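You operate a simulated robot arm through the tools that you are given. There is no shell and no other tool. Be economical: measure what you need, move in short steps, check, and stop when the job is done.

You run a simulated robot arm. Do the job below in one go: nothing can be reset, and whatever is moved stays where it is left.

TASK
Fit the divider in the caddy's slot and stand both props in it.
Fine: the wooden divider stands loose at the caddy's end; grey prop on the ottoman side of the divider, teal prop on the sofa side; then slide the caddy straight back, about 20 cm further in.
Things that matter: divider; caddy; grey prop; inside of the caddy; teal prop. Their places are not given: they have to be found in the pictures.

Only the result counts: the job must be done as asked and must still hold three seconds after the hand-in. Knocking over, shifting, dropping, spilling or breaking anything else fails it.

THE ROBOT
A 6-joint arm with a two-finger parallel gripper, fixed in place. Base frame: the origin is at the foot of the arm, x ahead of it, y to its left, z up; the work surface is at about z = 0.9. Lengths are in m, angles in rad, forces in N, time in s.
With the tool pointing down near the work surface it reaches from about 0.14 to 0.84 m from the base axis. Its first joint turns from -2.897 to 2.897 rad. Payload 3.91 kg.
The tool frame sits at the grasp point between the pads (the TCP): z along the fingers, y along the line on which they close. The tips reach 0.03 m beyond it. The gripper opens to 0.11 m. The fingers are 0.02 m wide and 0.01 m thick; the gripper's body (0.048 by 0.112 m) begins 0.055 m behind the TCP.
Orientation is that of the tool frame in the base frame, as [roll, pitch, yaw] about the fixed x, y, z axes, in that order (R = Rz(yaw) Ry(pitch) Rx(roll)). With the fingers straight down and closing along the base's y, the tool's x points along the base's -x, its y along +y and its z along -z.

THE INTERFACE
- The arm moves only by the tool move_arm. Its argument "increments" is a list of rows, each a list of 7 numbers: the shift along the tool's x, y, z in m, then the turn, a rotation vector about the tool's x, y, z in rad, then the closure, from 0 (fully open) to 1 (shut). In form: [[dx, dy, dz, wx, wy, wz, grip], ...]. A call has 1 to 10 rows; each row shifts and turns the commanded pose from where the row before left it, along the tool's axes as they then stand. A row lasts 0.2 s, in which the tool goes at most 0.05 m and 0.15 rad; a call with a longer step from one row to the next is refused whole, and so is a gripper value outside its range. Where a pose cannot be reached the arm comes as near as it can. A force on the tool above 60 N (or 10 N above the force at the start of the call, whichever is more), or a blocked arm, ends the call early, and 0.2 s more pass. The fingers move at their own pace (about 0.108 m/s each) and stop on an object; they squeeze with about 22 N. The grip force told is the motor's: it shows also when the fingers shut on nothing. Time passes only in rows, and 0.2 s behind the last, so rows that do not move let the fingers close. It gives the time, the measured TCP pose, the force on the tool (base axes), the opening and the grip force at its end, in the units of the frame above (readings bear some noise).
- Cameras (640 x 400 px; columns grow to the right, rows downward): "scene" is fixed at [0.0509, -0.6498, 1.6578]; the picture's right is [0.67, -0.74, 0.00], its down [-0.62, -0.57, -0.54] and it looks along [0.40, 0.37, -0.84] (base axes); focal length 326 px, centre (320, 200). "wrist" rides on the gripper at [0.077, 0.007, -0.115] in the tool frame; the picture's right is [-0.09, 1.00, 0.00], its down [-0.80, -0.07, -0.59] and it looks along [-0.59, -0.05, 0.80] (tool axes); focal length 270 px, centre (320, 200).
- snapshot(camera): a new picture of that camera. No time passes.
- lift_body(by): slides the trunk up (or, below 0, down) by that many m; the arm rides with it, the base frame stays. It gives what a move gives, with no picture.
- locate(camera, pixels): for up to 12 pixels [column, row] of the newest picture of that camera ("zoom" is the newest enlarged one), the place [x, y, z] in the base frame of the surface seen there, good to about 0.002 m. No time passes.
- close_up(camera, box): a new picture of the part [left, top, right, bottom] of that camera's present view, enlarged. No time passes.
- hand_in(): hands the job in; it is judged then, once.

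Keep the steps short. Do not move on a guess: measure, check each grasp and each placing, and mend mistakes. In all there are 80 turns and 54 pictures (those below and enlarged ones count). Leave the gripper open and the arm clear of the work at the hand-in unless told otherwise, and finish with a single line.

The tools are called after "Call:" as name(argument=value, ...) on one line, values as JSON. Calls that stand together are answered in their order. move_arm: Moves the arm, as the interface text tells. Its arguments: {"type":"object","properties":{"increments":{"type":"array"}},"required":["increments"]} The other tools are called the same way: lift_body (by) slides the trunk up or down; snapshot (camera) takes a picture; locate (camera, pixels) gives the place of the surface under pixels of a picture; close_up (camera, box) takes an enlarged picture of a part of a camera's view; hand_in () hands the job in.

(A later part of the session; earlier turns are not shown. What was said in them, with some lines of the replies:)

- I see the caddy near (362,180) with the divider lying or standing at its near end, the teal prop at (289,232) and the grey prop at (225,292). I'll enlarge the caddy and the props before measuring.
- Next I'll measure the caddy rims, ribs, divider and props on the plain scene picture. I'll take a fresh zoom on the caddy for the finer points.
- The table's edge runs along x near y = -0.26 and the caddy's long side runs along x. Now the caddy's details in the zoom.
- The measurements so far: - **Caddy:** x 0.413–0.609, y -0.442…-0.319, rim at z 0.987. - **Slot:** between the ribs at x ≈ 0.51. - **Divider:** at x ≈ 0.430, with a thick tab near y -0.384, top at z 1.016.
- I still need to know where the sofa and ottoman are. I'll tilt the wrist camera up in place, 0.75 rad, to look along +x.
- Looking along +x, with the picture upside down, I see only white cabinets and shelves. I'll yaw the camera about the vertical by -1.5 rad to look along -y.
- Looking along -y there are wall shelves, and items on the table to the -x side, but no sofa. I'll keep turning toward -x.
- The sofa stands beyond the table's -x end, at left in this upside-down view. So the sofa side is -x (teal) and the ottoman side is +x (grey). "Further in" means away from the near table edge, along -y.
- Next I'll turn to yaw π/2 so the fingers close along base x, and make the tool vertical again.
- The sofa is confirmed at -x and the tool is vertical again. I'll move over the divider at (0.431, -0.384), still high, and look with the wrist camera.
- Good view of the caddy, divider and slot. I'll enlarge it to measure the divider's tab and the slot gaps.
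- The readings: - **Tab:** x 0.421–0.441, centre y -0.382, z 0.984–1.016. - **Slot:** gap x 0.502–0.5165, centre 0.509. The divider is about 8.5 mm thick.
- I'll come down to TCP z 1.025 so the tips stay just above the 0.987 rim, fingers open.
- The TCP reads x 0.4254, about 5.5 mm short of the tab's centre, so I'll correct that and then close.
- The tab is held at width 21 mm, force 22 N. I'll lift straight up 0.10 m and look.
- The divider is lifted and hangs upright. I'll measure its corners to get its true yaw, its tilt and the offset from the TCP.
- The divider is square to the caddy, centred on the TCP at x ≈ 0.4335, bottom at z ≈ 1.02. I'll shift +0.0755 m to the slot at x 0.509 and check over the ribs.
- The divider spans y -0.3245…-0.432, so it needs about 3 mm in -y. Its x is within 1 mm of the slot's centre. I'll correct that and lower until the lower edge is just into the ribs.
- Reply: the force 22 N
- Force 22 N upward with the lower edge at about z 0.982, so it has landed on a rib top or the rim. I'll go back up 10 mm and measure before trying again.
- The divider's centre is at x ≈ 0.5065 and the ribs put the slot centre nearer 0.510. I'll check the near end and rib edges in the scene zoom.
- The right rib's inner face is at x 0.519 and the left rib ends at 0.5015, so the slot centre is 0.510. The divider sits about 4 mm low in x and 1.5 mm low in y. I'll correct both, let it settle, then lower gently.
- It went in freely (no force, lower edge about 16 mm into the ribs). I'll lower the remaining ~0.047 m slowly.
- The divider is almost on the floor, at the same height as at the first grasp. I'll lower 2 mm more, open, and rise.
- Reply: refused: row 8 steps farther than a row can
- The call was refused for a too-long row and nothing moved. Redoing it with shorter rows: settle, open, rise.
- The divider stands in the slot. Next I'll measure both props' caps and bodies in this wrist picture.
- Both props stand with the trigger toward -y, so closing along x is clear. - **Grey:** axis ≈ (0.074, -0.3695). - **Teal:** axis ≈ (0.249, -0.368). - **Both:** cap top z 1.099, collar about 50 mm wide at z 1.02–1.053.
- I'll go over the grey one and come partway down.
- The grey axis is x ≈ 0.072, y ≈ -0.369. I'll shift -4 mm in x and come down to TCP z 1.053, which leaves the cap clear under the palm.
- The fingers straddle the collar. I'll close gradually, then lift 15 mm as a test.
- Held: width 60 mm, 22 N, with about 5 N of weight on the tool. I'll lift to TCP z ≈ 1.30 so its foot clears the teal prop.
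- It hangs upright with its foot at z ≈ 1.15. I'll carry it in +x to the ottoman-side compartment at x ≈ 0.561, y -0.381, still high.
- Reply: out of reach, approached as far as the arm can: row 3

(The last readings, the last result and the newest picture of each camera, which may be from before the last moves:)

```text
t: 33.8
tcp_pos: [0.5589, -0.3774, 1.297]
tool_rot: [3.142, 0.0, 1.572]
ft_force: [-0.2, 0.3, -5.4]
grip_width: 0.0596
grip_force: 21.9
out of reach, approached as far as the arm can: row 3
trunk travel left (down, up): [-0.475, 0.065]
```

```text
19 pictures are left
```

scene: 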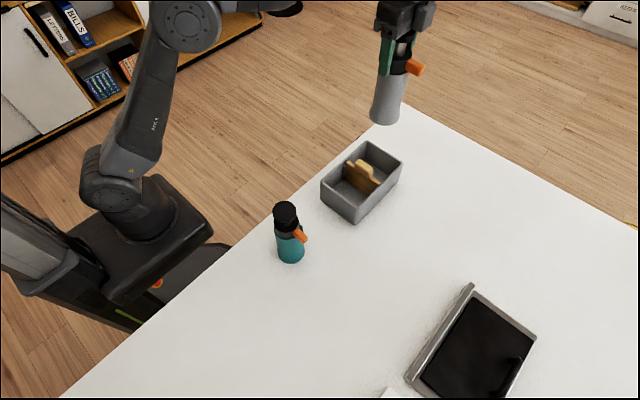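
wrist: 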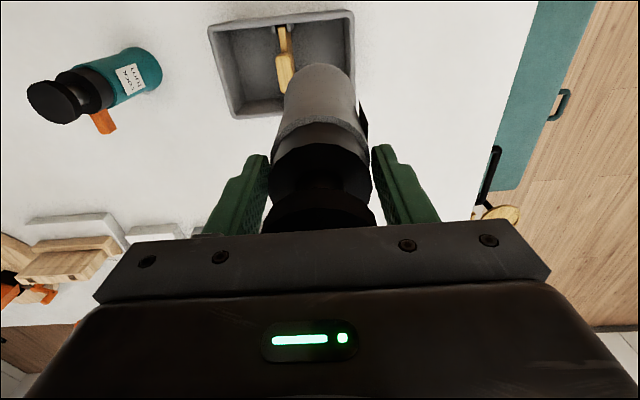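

I'm at the reach limit at this height, and lower is easier. I'll come down 0.09 m, foot at ≈ 1.055 and still above the tab, and measure.

Call:
move_arm(increments=[[0, 0, 0.03, 0, 0, 0, 1], [0, 0, 0.03, 0, 0, 0, 1], [0, 0, 0.03, 0, 0, 0, 1], [0, 0, 0, 0, 0, 0, 1], [0, 0, 0, 0, 0, 0, 1]])

Call:
close_up(camera="scene", box=[320, 90, 440, 210])

Call:
locate(camera="zoom", pixels=[[160, 250], [250, 330], [425, 210], [290, 180], [260, 210], [280, 245], [240, 225], [290, 270], [300, 200]])

```text
t: 35.0
tcp_pos: [0.5581, -0.3784, 1.2039]
tool_rot: [-3.138, -0.001, 1.571]
ft_force: [0.1, 0.7, -5.4]
grip_width: 0.0594
grip_force: 22.0
trunk travel left (down, up): [-0.475, 0.065]
```

```text
3.33 times, centred on (380, 150) of scene
```

zoom: 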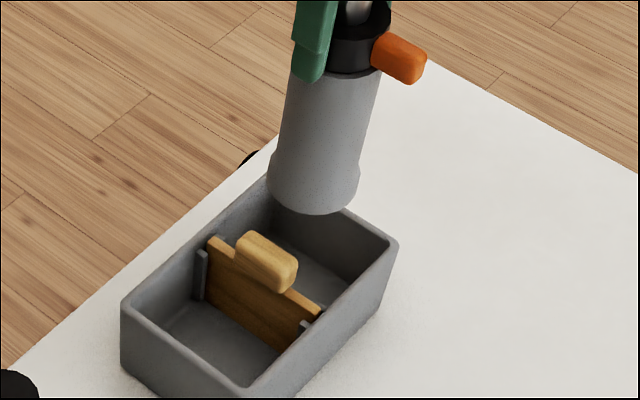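

```text
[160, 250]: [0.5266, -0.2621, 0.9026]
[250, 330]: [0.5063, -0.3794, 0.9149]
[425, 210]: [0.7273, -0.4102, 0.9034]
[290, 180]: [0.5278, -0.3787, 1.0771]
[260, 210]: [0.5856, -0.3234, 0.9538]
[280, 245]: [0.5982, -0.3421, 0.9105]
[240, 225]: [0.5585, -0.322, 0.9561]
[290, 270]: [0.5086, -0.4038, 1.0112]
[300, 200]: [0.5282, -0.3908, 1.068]
```

The grey body is about 68 mm wide at its foot and centred on the TCP (0.558, -0.378). The free space runs from the tab at 0.521 to the wall at 0.602, centre 0.5615. I'll shift +3.5 mm in x and -3 mm in y, then lower to foot z ≈ 0.96.

Call:
move_arm(increments=[[-0.003, 0.0035, 0, 0, 0, 0, 1], [0, 0, 0, 0, 0, 0, 1], [0, 0, 0.02, 0, 0, 0, 1], [0, 0, 0.02, 0, 0, 0, 1], [0, 0, 0.02, 0, 0, 0, 1], [0, 0, 0.015, 0, 0, 0, 1], [0, 0, 0.015, 0, 0, 0, 1], [0, 0, 0, 0, 0, 0, 1]])

Call:
close_up(camera="scene", box=[320, 90, 440, 210])

```text
t: 36.8
tcp_pos: [0.5606, -0.3817, 1.1146]
tool_rot: [-3.139, -0.002, 1.57]
ft_force: [0.1, 0.0, -6.0]
grip_width: 0.0597
grip_force: 22.3
trunk travel left (down, up): [-0.475, 0.065]
```

```text
3.33 times, centred on (380, 150) of scene
```

zoom: 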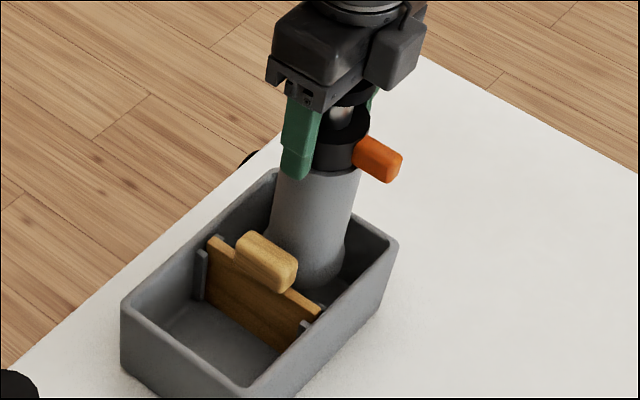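

It is clear of the tab and walls with no contact force. I'll lower the last ~51 mm, slow at the end.

Call:
move_arm(increments=[[0, 0, 0.012, 0, 0, 0, 1], [0, 0, 0.012, 0, 0, 0, 1], [0, 0, 0.012, 0, 0, 0, 1], [0, 0, 0.008, 0, 0, 0, 1], [0, 0, 0.004, 0, 0, 0, 1], [0, 0, 0.002, 0, 0, 0, 1], [0, 0, 0, 0, 0, 0, 1]])

```text
t: 38.4
tcp_pos: [0.5612, -0.382, 1.0647]
tool_rot: [-3.138, -0.003, 1.571]
ft_force: [0.4, -0.1, -4.8]
grip_width: 0.0593
grip_force: 22.4
trunk travel left (down, up): [-0.475, 0.065]
```

The weight is still carried (-4.8 N). I'll go down in 1.5 mm steps until the floor takes it.

Call:
move_arm(increments=[[0, 0, 0.0015, 0, 0, 0, 1], [0, 0, 0.0015, 0, 0, 0, 1], [0, 0, 0, 0, 0, 0, 1]])

```text
t: 39.2
tcp_pos: [0.5622, -0.3814, 1.0632]
tool_rot: [-3.137, -0.001, 1.57]
ft_force: [-0.3, 0.2, -4.9]
grip_width: 0.0595
grip_force: 21.5
trunk travel left (down, up): [-0.475, 0.065]
```

Call:
move_arm(increments=[[0, 0, 0.0015, 0, 0, 0, 1], [0, 0, 0.0015, 0, 0, 0, 1], [0, 0, 0, 0, 0, 0, 1]])

```text
t: 40.0
tcp_pos: [0.5611, -0.381, 1.0595]
tool_rot: [-3.139, 0.001, 1.569]
ft_force: [-0.1, 0.4, 2.7]
grip_width: 0.0594
grip_force: 21.3
trunk travel left (down, up): [-0.475, 0.065]
```

The floor carries it now (+2.7 N). I'll open partway, rise straight up, and then open fully.

Call:
move_arm(increments=[[0, 0, 0, 0, 0, 0, 0.4], [0, 0, 0, 0, 0, 0, 0.25], [0, 0, 0, 0, 0, 0, 0.25], [0, 0, -0.03, 0, 0, 0, 0.25], [0, 0, -0.04, 0, 0, 0, 0.25], [0, 0, -0.04, 0, 0, 0, 0], [0, 0, -0.04, 0, 0, 0, 0], [0, 0, -0.04, 0, 0, 0, 0]])

Call:
move_arm(increments=[[0.002, -0.045, 0, 0, 0, 0, 0], [0.002, -0.045, 0, 0, 0, 0, 0], [0.002, -0.045, 0, 0, 0, 0, 0], [0.002, -0.045, 0, 0, 0, 0, 0], [0.002, -0.045, 0, 0, 0, 0, 0], [0.002, -0.045, 0, 0, 0, 0, 0], [0, -0.04, 0, 0, 0, 0, 0], [0, 0, 0.04, 0, 0, 0, 0], [0, 0, 0.04, 0, 0, 0, 0], [0, 0, 0, 0, 0, 0, 0]])

Call:
snapshot(camera="wrist")

Call:
close_up(camera="scene", box=[310, 100, 430, 220])

```text
t: 41.8
tcp_pos: [0.5624, -0.3831, 1.2508]
tool_rot: [-3.137, -0.001, 1.57]
ft_force: [0.6, -0.1, 0.1]
grip_width: 0.1097
grip_force: 0.1
trunk travel left (down, up): [-0.475, 0.065]
```

```text
t: 44.0
tcp_pos: [0.251, -0.3699, 1.1701]
tool_rot: [-3.138, -0.001, 1.569]
ft_force: [-0.1, -0.6, 0.6]
grip_width: 0.1101
grip_force: 0.2
trunk travel left (down, up): [-0.475, 0.065]
```

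```text
16 pictures are left
```

wrist: 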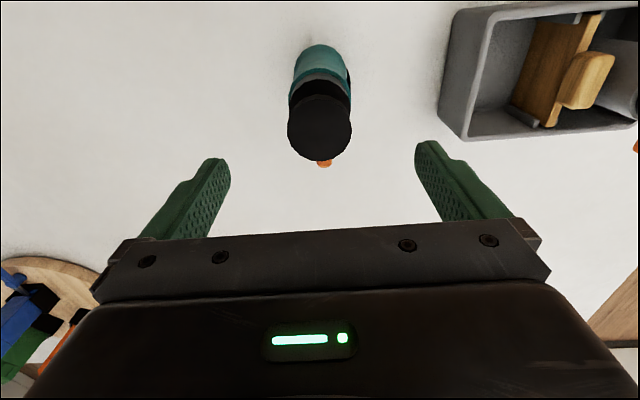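

```text
3.33 times, centred on (370, 160) of scene
```

zoom: 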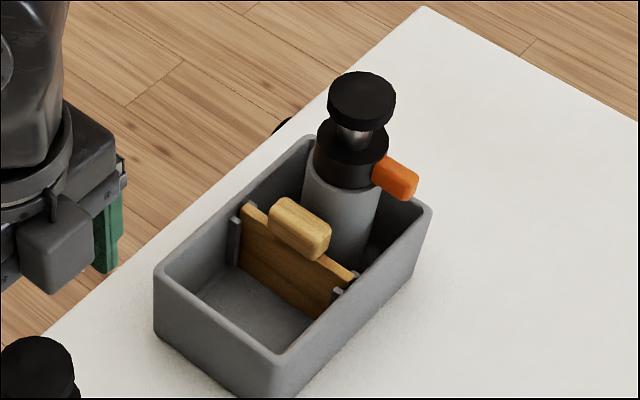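

The grey prop stands upright on the +x side of the divider. Next I'll measure the teal prop, plus the tab and near compartment for the placing.

Call:
locate(camera="wrist", pixels=[[290, 128], [350, 128], [320, 157], [318, 84], [294, 92], [350, 92], [296, 70], [349, 72]])

Call:
locate(camera="zoom", pixels=[[280, 225], [312, 250], [285, 203], [300, 275], [360, 95], [160, 270], [277, 358], [428, 210], [310, 138], [225, 300], [270, 345], [262, 225]])

```text
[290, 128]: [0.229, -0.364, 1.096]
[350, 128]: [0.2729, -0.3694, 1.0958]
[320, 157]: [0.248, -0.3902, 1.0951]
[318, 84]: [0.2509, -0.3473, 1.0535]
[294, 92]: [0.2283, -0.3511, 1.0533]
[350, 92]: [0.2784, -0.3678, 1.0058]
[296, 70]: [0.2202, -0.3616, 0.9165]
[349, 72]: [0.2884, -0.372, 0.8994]
```

```text
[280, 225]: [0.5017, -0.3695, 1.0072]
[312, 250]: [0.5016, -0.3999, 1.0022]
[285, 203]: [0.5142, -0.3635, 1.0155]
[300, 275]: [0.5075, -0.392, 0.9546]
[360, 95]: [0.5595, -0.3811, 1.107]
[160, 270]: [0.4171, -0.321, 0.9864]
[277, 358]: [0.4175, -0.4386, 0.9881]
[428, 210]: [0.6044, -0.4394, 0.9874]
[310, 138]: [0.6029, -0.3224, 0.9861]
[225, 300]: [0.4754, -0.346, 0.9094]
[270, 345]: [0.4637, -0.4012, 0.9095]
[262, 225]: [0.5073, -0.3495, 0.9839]
```

Teal axis (0.251, -0.3685), and the TCP is already there. I'll lower to z 1.053, close, and test-lift.

Call:
move_arm(increments=[[0.001, 0, 0.03, 0, 0, 0, 0], [0, 0, 0.03, 0, 0, 0, 0], [0, 0, 0.03, 0, 0, 0, 0], [0, 0, 0.018, 0, 0, 0, 0], [0, 0, 0.009, 0, 0, 0, 0], [0, 0, 0, 0, 0, 0, 0]])

```text
t: 45.4
tcp_pos: [0.2503, -0.3671, 1.0513]
tool_rot: [-3.138, -0.001, 1.571]
ft_force: [0.1, 0.4, -0.5]
grip_width: 0.1099
grip_force: 0.0
trunk travel left (down, up): [-0.475, 0.065]
```

Call:
move_arm(increments=[[0, 0, 0, 0, 0, 0, 0.3], [0, 0, 0, 0, 0, 0, 0.45], [0, 0, 0, 0, 0, 0, 0.6], [0, 0, 0, 0, 0, 0, 1], [0, 0, 0, 0, 0, 0, 1], [0, 0, 0, 0, 0, 0, 1], [0, 0, -0.015, 0, 0, 0, 1], [0, 0, 0, 0, 0, 0, 1]])

Call:
snapshot(camera="scene")

```text
t: 47.2
tcp_pos: [0.2502, -0.3687, 1.0672]
tool_rot: [-3.139, -0.004, 1.57]
ft_force: [-0.4, 0.3, -5.5]
grip_width: 0.0595
grip_force: 21.8
trunk travel left (down, up): [-0.475, 0.065]
```

```text
14 pictures are left
```

scene: 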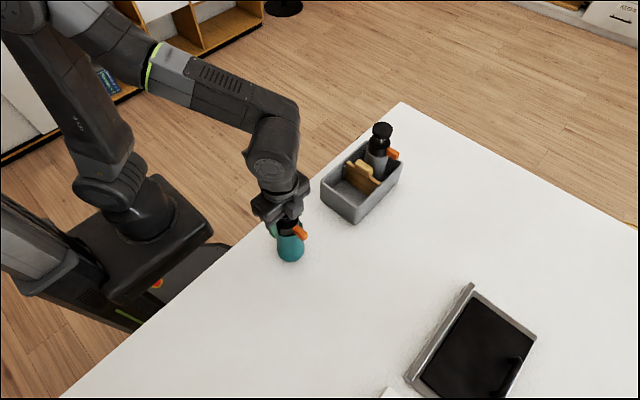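

Teal is held (60 mm, -5.5 N). I'll lift to TCP z ≈ 1.20 (foot 1.05) and carry it to x 0.4615, y -0.381.

Call:
move_arm(increments=[[0, 0, -0.03, 0, 0, 0, 1], [0, 0, -0.035, 0, 0, 0, 1], [0, 0, -0.035, 0, 0, 0, 1], [0, 0, -0.033, 0, 0, 0, 1], [-0.002, 0.04, 0, 0, 0, 0, 1], [-0.003, 0.045, 0, 0, 0, 0, 1], [-0.003, 0.045, 0, 0, 0, 0, 1], [-0.003, 0.045, 0, 0, 0, 0, 1], [-0.0015, 0.036, 0, 0, 0, 0, 1], [0, 0, 0, 0, 0, 0, 1]])

Call:
close_up(camera="scene", box=[290, 90, 430, 220])

```text
t: 49.4
tcp_pos: [0.4615, -0.3793, 1.1997]
tool_rot: [-3.138, -0.001, 1.568]
ft_force: [-0.2, 0.1, -4.2]
grip_width: 0.0592
grip_force: 21.5
trunk travel left (down, up): [-0.475, 0.065]
```

```text
3.08 times, centred on (360, 155) of scene
```

zoom: 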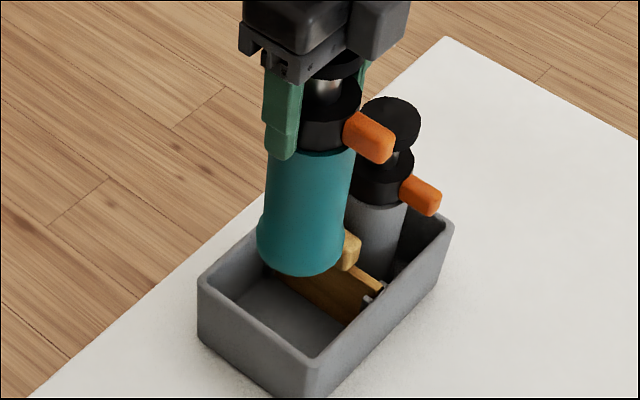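

It is over the near compartment with the grey prop clear. I'll lower to foot ≈ 0.96 and check.

Call:
move_arm(increments=[[-0.0015, 0, 0.01, 0, 0, 0, 1], [0, 0, 0.02, 0, 0, 0, 1], [0, 0, 0.02, 0, 0, 0, 1], [0, 0, 0.02, 0, 0, 0, 1], [0, 0, 0.018, 0, 0, 0, 1], [0, 0, 0, 0, 0, 0, 1]])

Call:
close_up(camera="scene", box=[310, 100, 430, 220])

```text
t: 50.8
tcp_pos: [0.4615, -0.3824, 1.1138]
tool_rot: [-3.138, -0.001, 1.572]
ft_force: [0.5, 0.1, -5.2]
grip_width: 0.0594
grip_force: 22.4
trunk travel left (down, up): [-0.475, 0.065]
```

```text
3.33 times, centred on (370, 160) of scene
```

zoom: 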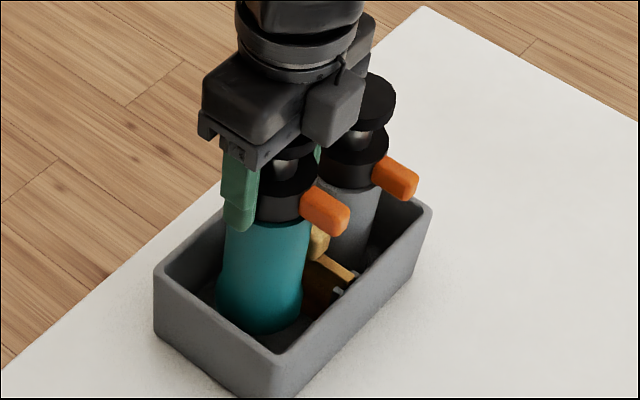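

Clear all round. I'll lower the last 50 mm, slow at the end.

Call:
move_arm(increments=[[0, 0, 0.012, 0, 0, 0, 1], [0, 0, 0.012, 0, 0, 0, 1], [0, 0, 0.012, 0, 0, 0, 1], [0, 0, 0.008, 0, 0, 0, 1], [0, 0, 0.005, 0, 0, 0, 1], [0, 0, 0.002, 0, 0, 0, 1], [0, 0, 0, 0, 0, 0, 1]])

```text
t: 52.4
tcp_pos: [0.4621, -0.3829, 1.0623]
tool_rot: [-3.139, -0.002, 1.571]
ft_force: [-0.1, 0.1, -5.1]
grip_width: 0.0596
grip_force: 22.0
trunk travel left (down, up): [-0.475, 0.065]
```

Call:
move_arm(increments=[[0, 0, 0.0015, 0, 0, 0, 1], [0, 0, 0.001, 0, 0, 0, 1], [0, 0, 0, 0, 0, 0, 1]])

```text
t: 53.2
tcp_pos: [0.4614, -0.3832, 1.0601]
tool_rot: [-3.141, 0.001, 1.571]
ft_force: [2.5, -0.3, 14.8]
grip_width: 0.0595
grip_force: 21.9
trunk travel left (down, up): [-0.475, 0.065]
```

It is seated (+14.8 N). I'll open partway and rise clear.

Call:
move_arm(increments=[[0, 0, 0, 0, 0, 0, 0.4], [0, 0, 0, 0, 0, 0, 0.25], [0, 0, 0, 0, 0, 0, 0.25], [0, 0, -0.03, 0, 0, 0, 0.25], [0, 0, -0.04, 0, 0, 0, 0.25], [0, 0, -0.04, 0, 0, 0, 0.25], [0, 0, -0.04, 0, 0, 0, 0.25], [0, 0, 0, 0, 0, 0, 0.25]])

Call:
snapshot(camera="scene")

Call:
snapshot(camera="wrist")

```text
t: 55.0
tcp_pos: [0.4625, -0.3832, 1.2092]
tool_rot: [-3.137, -0.002, 1.572]
ft_force: [0.6, 0.5, 0.1]
grip_width: 0.0828
grip_force: 0.0
trunk travel left (down, up): [-0.475, 0.065]
```

```text
11 pictures are left
```

scene: 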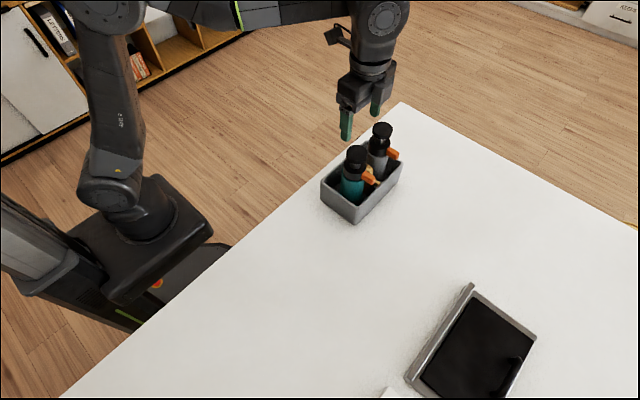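

```text
10 pictures are left
```

wrist: 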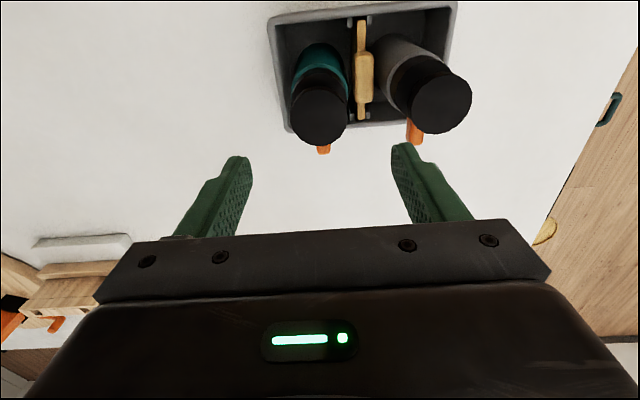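

All three are in place: teal at -x, divider, grey at +x. Next comes the push.

I'll use both open fingers, spread along x, on the +y outer wall. The hand leans back 0.25 rad so that only the low tips touch and the palm stays away from the props. First I'll move off to y ≈ -0.275, x 0.510 at height and tilt.

Call:
move_arm(increments=[[0.03, 0.012, 0, 0, 0, 0, 0.2], [0.03, 0.012, 0, 0, 0, 0, 0], [0.03, 0.012, 0, 0, 0, 0, 0], [0.018, 0.0115, 0, 0, 0, 0, 0], [0, 0, 0, 0, -0.125, 0, 0], [0, 0, 0, 0, -0.125, 0, 0], [0, 0, 0, 0, 0, 0, 0]])

Call:
move_arm(increments=[[0.0099, 0, 0.0388, 0, 0, 0, 0], [0.0099, 0, 0.0388, 0, 0, 0, 0], [0.0099, 0, 0.0388, 0, 0, 0, 0], [0.0099, 0, 0.0388, 0, 0, 0, 0], [0, 0, 0, 0, 0, 0, 0]])

Call:
snapshot(camera="scene")

```text
t: 56.6
tcp_pos: [0.5107, -0.2736, 1.2089]
tool_rot: [-3.139, 0.25, 1.574]
ft_force: [1.0, 0.3, 0.4]
grip_width: 0.1098
grip_force: 0.0
trunk travel left (down, up): [-0.475, 0.065]
```

```text
t: 57.8
tcp_pos: [0.5087, -0.2743, 1.0509]
tool_rot: [-3.139, 0.249, 1.572]
ft_force: [0.7, 0.4, -0.1]
grip_width: 0.11
grip_force: 0.1
trunk travel left (down, up): [-0.475, 0.065]
```

```text
9 pictures are left
```

scene: 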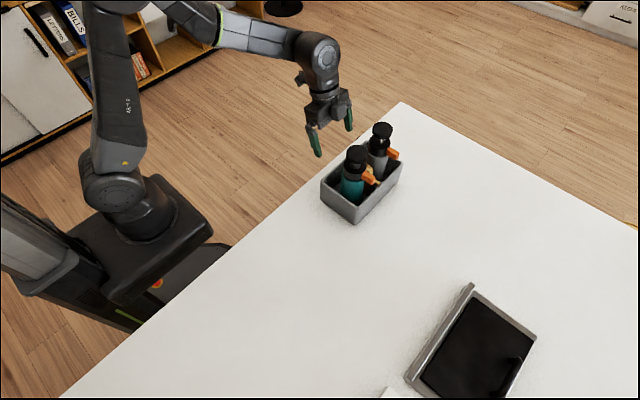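

The hand is behind the caddy and clear. I'll lower 86 mm more to TCP z 0.965 (tips ≈ 0.936).

Call:
move_arm(increments=[[0.0071, 0.002, 0.0278, 0, 0, 0, 0], [0.0071, 0, 0.0278, 0, 0, 0, 0], [0.007, 0, 0.0277, 0, 0, 0, 0], [0, 0, 0, 0, 0, 0, 0]])

Call:
close_up(camera="scene", box=[280, 80, 430, 230])

Call:
locate(camera="zoom", pixels=[[175, 268], [286, 355], [436, 212], [275, 195], [285, 180], [356, 125], [180, 180], [326, 162], [405, 115]])

```text
t: 58.8
tcp_pos: [0.5112, -0.2717, 0.9637]
tool_rot: [-3.138, 0.251, 1.571]
ft_force: [0.3, 0.4, -0.3]
grip_width: 0.1098
grip_force: 0.1
trunk travel left (down, up): [-0.475, 0.065]
```

```text
2.67 times, centred on (355, 155) of scene
```

zoom: 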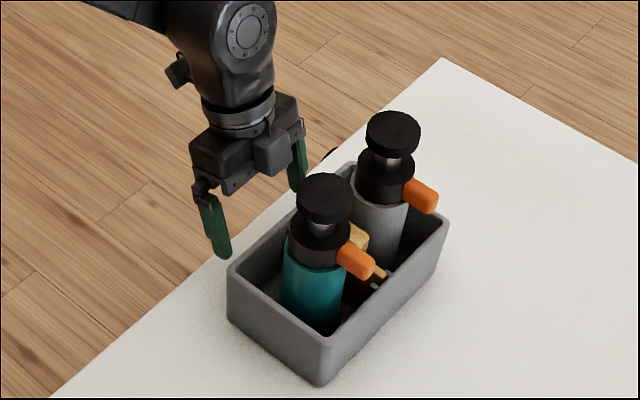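

```text
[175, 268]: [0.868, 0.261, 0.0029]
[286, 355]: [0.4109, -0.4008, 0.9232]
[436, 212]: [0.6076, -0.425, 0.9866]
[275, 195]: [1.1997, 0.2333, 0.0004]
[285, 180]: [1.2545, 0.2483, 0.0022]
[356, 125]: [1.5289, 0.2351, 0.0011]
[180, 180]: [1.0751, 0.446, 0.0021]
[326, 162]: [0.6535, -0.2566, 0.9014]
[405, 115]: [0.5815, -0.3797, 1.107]
```

The caddy is unmoved and the tips are beside it. I'll advance in -y slowly to touch the wall (expected at TCP y ≈ -0.302) and begin the push.

Call:
move_arm(increments=[[-0.00969, 0, 0.00247, 0, 0, 0, 0], [-0.00775, 0, 0.00198, 0, 0, 0, 0], [-0.0058, 0, 0.00148, 0, 0, 0, 0], [-0.0058, 0, 0.00148, 0, 0, 0, 0], [-0.0058, 0, 0.00148, 0, 0, 0, 0], [-0.0058, 0, 0.00148, 0, 0, 0, 0], [-0.0058, 0, 0.00148, 0, 0, 0, 0], [-0.0058, 0, 0.00148, 0, 0, 0, 0]])

Call:
close_up(camera="scene", box=[280, 80, 430, 230])

Call:
locate(camera="zoom", pixels=[[232, 268], [320, 345], [446, 222], [325, 195], [395, 130], [318, 348]])

```text
t: 60.6
tcp_pos: [0.511, -0.3275, 0.9642]
tool_rot: [-3.137, 0.247, 1.57]
ft_force: [0.6, 5.8, 2.4]
grip_width: 0.1102
grip_force: 0.0
trunk travel left (down, up): [-0.475, 0.065]
```

```text
2.67 times, centred on (355, 155) of scene
```

zoom: 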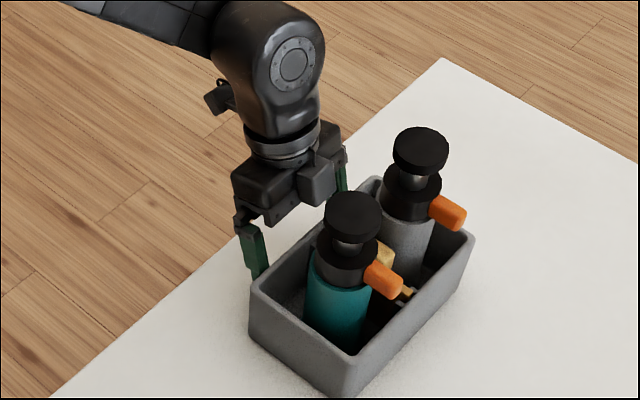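

```text
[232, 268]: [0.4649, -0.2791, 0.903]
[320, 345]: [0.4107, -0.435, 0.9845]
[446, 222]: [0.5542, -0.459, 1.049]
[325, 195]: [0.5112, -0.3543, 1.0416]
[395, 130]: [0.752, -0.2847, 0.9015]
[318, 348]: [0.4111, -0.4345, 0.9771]
```

It slides with ~6 N, straight, props upright. I'll keep on 0.10 m at the same gentle pace.

Call:
move_arm(increments=[[-0.0078, 0, 0.00198, 0, 0, 0, 0], [-0.00969, 0, 0.00247, 0, 0, 0, 0], [-0.00969, 0, 0.00247, 0, 0, 0, 0], [-0.00969, 0, 0.00247, 0, 0, 0, 0], [-0.00969, 0, 0.00247, 0, 0, 0, 0], [-0.00969, 0, 0.00247, 0, 0, 0, 0], [-0.00969, 0, 0.00247, 0, 0, 0, 0], [-0.00969, 0, 0.00247, 0, 0, 0, 0], [-0.00969, 0, 0.00247, 0, 0, 0, 0], [-0.0078, 0, 0.00198, 0, 0, 0, 0]])

Call:
snapshot(camera="scene")

Call:
locate(camera="scene", pixels=[[398, 246], [406, 250], [410, 250], [418, 240], [440, 215], [444, 208], [440, 206], [384, 240]])

```text
t: 62.8
tcp_pos: [0.5113, -0.4249, 0.9624]
tool_rot: [-3.138, 0.25, 1.572]
ft_force: [0.1, 4.1, 0.5]
grip_width: 0.1099
grip_force: 0.0
trunk travel left (down, up): [-0.475, 0.065]
```

```text
6 pictures are left
```

scene: 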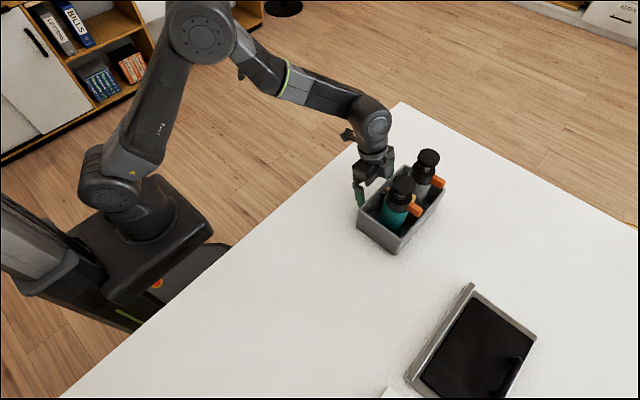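

```text
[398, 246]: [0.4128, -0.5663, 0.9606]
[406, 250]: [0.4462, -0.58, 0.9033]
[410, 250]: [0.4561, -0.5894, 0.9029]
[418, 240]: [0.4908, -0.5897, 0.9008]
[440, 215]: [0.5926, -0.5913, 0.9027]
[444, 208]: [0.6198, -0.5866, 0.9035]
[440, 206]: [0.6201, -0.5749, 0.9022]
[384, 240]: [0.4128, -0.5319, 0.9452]
```

Moved so far ≈ 0.125 m: the -y wall is now near -0.568, and it was -0.4425. I'll push 0.075 m more to TCP y ≈ -0.500, slowing at the end.

Call:
move_arm(increments=[[-0.0078, 0, 0.00198, 0, 0, 0, 0], [-0.00969, 0, 0.00247, 0, 0, 0, 0], [-0.00969, 0, 0.00247, 0, 0, 0, 0], [-0.00969, 0, 0.00247, 0, 0, 0, 0], [-0.00969, 0, 0.00247, 0, 0, 0, 0], [-0.00969, 0, 0.00247, 0, 0, 0, 0], [-0.0078, 0, 0.00198, 0, 0, 0, 0], [-0.0058, 0, 0.00148, 0, 0, 0, 0], [-0.00388, 0, 0.00099, 0, 0, 0, 0], [0, 0, 0, 0, 0, 0, 0]])

Call:
close_up(camera="scene", box=[350, 130, 500, 290])

```text
t: 65.0
tcp_pos: [0.5103, -0.4997, 0.9623]
tool_rot: [-3.138, 0.25, 1.571]
ft_force: [1.4, 7.7, 5.8]
grip_width: 0.1099
grip_force: 0.2
trunk travel left (down, up): [-0.475, 0.065]
```

```text
2.50 times, centred on (425, 210) of scene
```

zoom: 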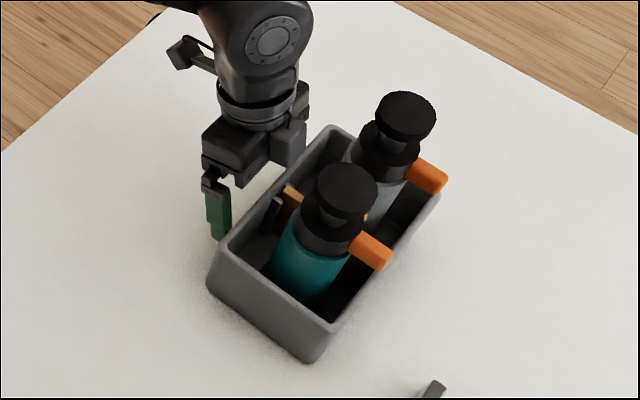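

Call:
locate(camera="zoom", pixels=[[222, 252], [334, 326], [437, 205], [335, 130], [345, 190], [405, 115], [335, 350], [210, 285], [292, 190], [314, 358]])

```text
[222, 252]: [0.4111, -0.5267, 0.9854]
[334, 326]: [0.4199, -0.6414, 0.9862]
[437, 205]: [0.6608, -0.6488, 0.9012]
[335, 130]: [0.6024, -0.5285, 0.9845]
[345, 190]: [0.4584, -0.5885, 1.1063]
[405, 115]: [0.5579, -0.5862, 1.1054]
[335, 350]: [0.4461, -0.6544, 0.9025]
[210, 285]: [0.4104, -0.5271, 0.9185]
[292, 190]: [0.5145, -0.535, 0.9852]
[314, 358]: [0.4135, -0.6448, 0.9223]
```

The caddy is now ~0.203 m further in, unturned, x unchanged, both caps level at z 1.106. I'll back off in +y, then rise and clear.

Call:
move_arm(increments=[[0.0097, 0, -0.0025, 0, 0, 0, 0], [0.0194, 0, -0.0049, 0, 0, 0, 0], [0.0291, 0, -0.0074, 0, 0, 0, 0], [0.0388, 0, -0.0099, 0, 0, 0, 0], [0.0388, 0, -0.0099, 0, 0, 0, 0], [0, 0, -0.04, 0, 0, 0, 0], [0, 0, -0.045, 0, 0, 0, 0], [0, 0, -0.045, 0, 0, 0, 0], [0, 0, -0.045, 0, 0, 0, 0], [0, 0, -0.045, 0, 0, 0, 0]])

Call:
snapshot(camera="scene")

Call:
close_up(camera="scene", box=[350, 130, 500, 290])

Call:
locate(camera="zoom", pixels=[[222, 252], [334, 326], [335, 130], [345, 190], [405, 115], [210, 285], [290, 190], [314, 358], [435, 192]])

```text
t: 67.2
tcp_pos: [0.5122, -0.3067, 1.1785]
tool_rot: [-3.139, 0.249, 1.57]
ft_force: [0.6, -0.1, -0.1]
grip_width: 0.1099
grip_force: 0.1
trunk travel left (down, up): [-0.475, 0.065]
```

```text
4 pictures are left
```

scene: 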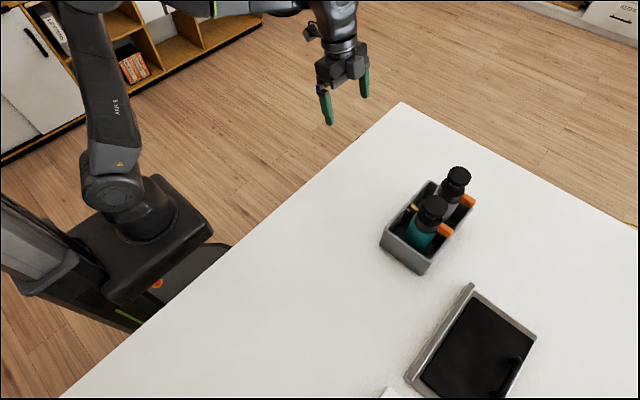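

```text
2.50 times, centred on (425, 210) of scene
```

zoom: 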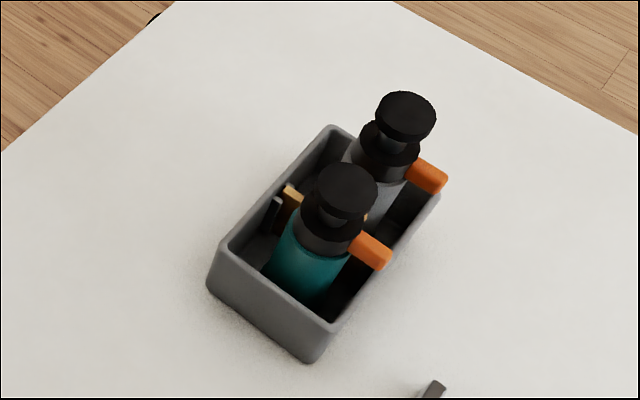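

```text
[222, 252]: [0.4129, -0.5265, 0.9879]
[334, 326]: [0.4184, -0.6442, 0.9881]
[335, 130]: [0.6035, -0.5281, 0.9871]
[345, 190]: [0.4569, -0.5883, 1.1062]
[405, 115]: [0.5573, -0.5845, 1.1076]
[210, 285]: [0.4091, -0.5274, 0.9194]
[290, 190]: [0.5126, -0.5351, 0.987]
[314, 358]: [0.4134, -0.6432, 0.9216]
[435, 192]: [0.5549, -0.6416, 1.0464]
```

The divider sits in the slot (top edge z 0.987). The teal prop is on the sofa side, the grey prop is on the other side, and everything is at rest. The gripper is open and clear, so I'm handing in.

Call:
hand_in()

```text
The job is handed in.
```

The divider is in its slot, the teal prop stands on the sofa side (-x) and the grey prop on the other side (+x; I never saw the ottoman itself, so I took it as opposite the sofa), and the caddy was slid straight in by about 20 cm, measured at 0.203 m.
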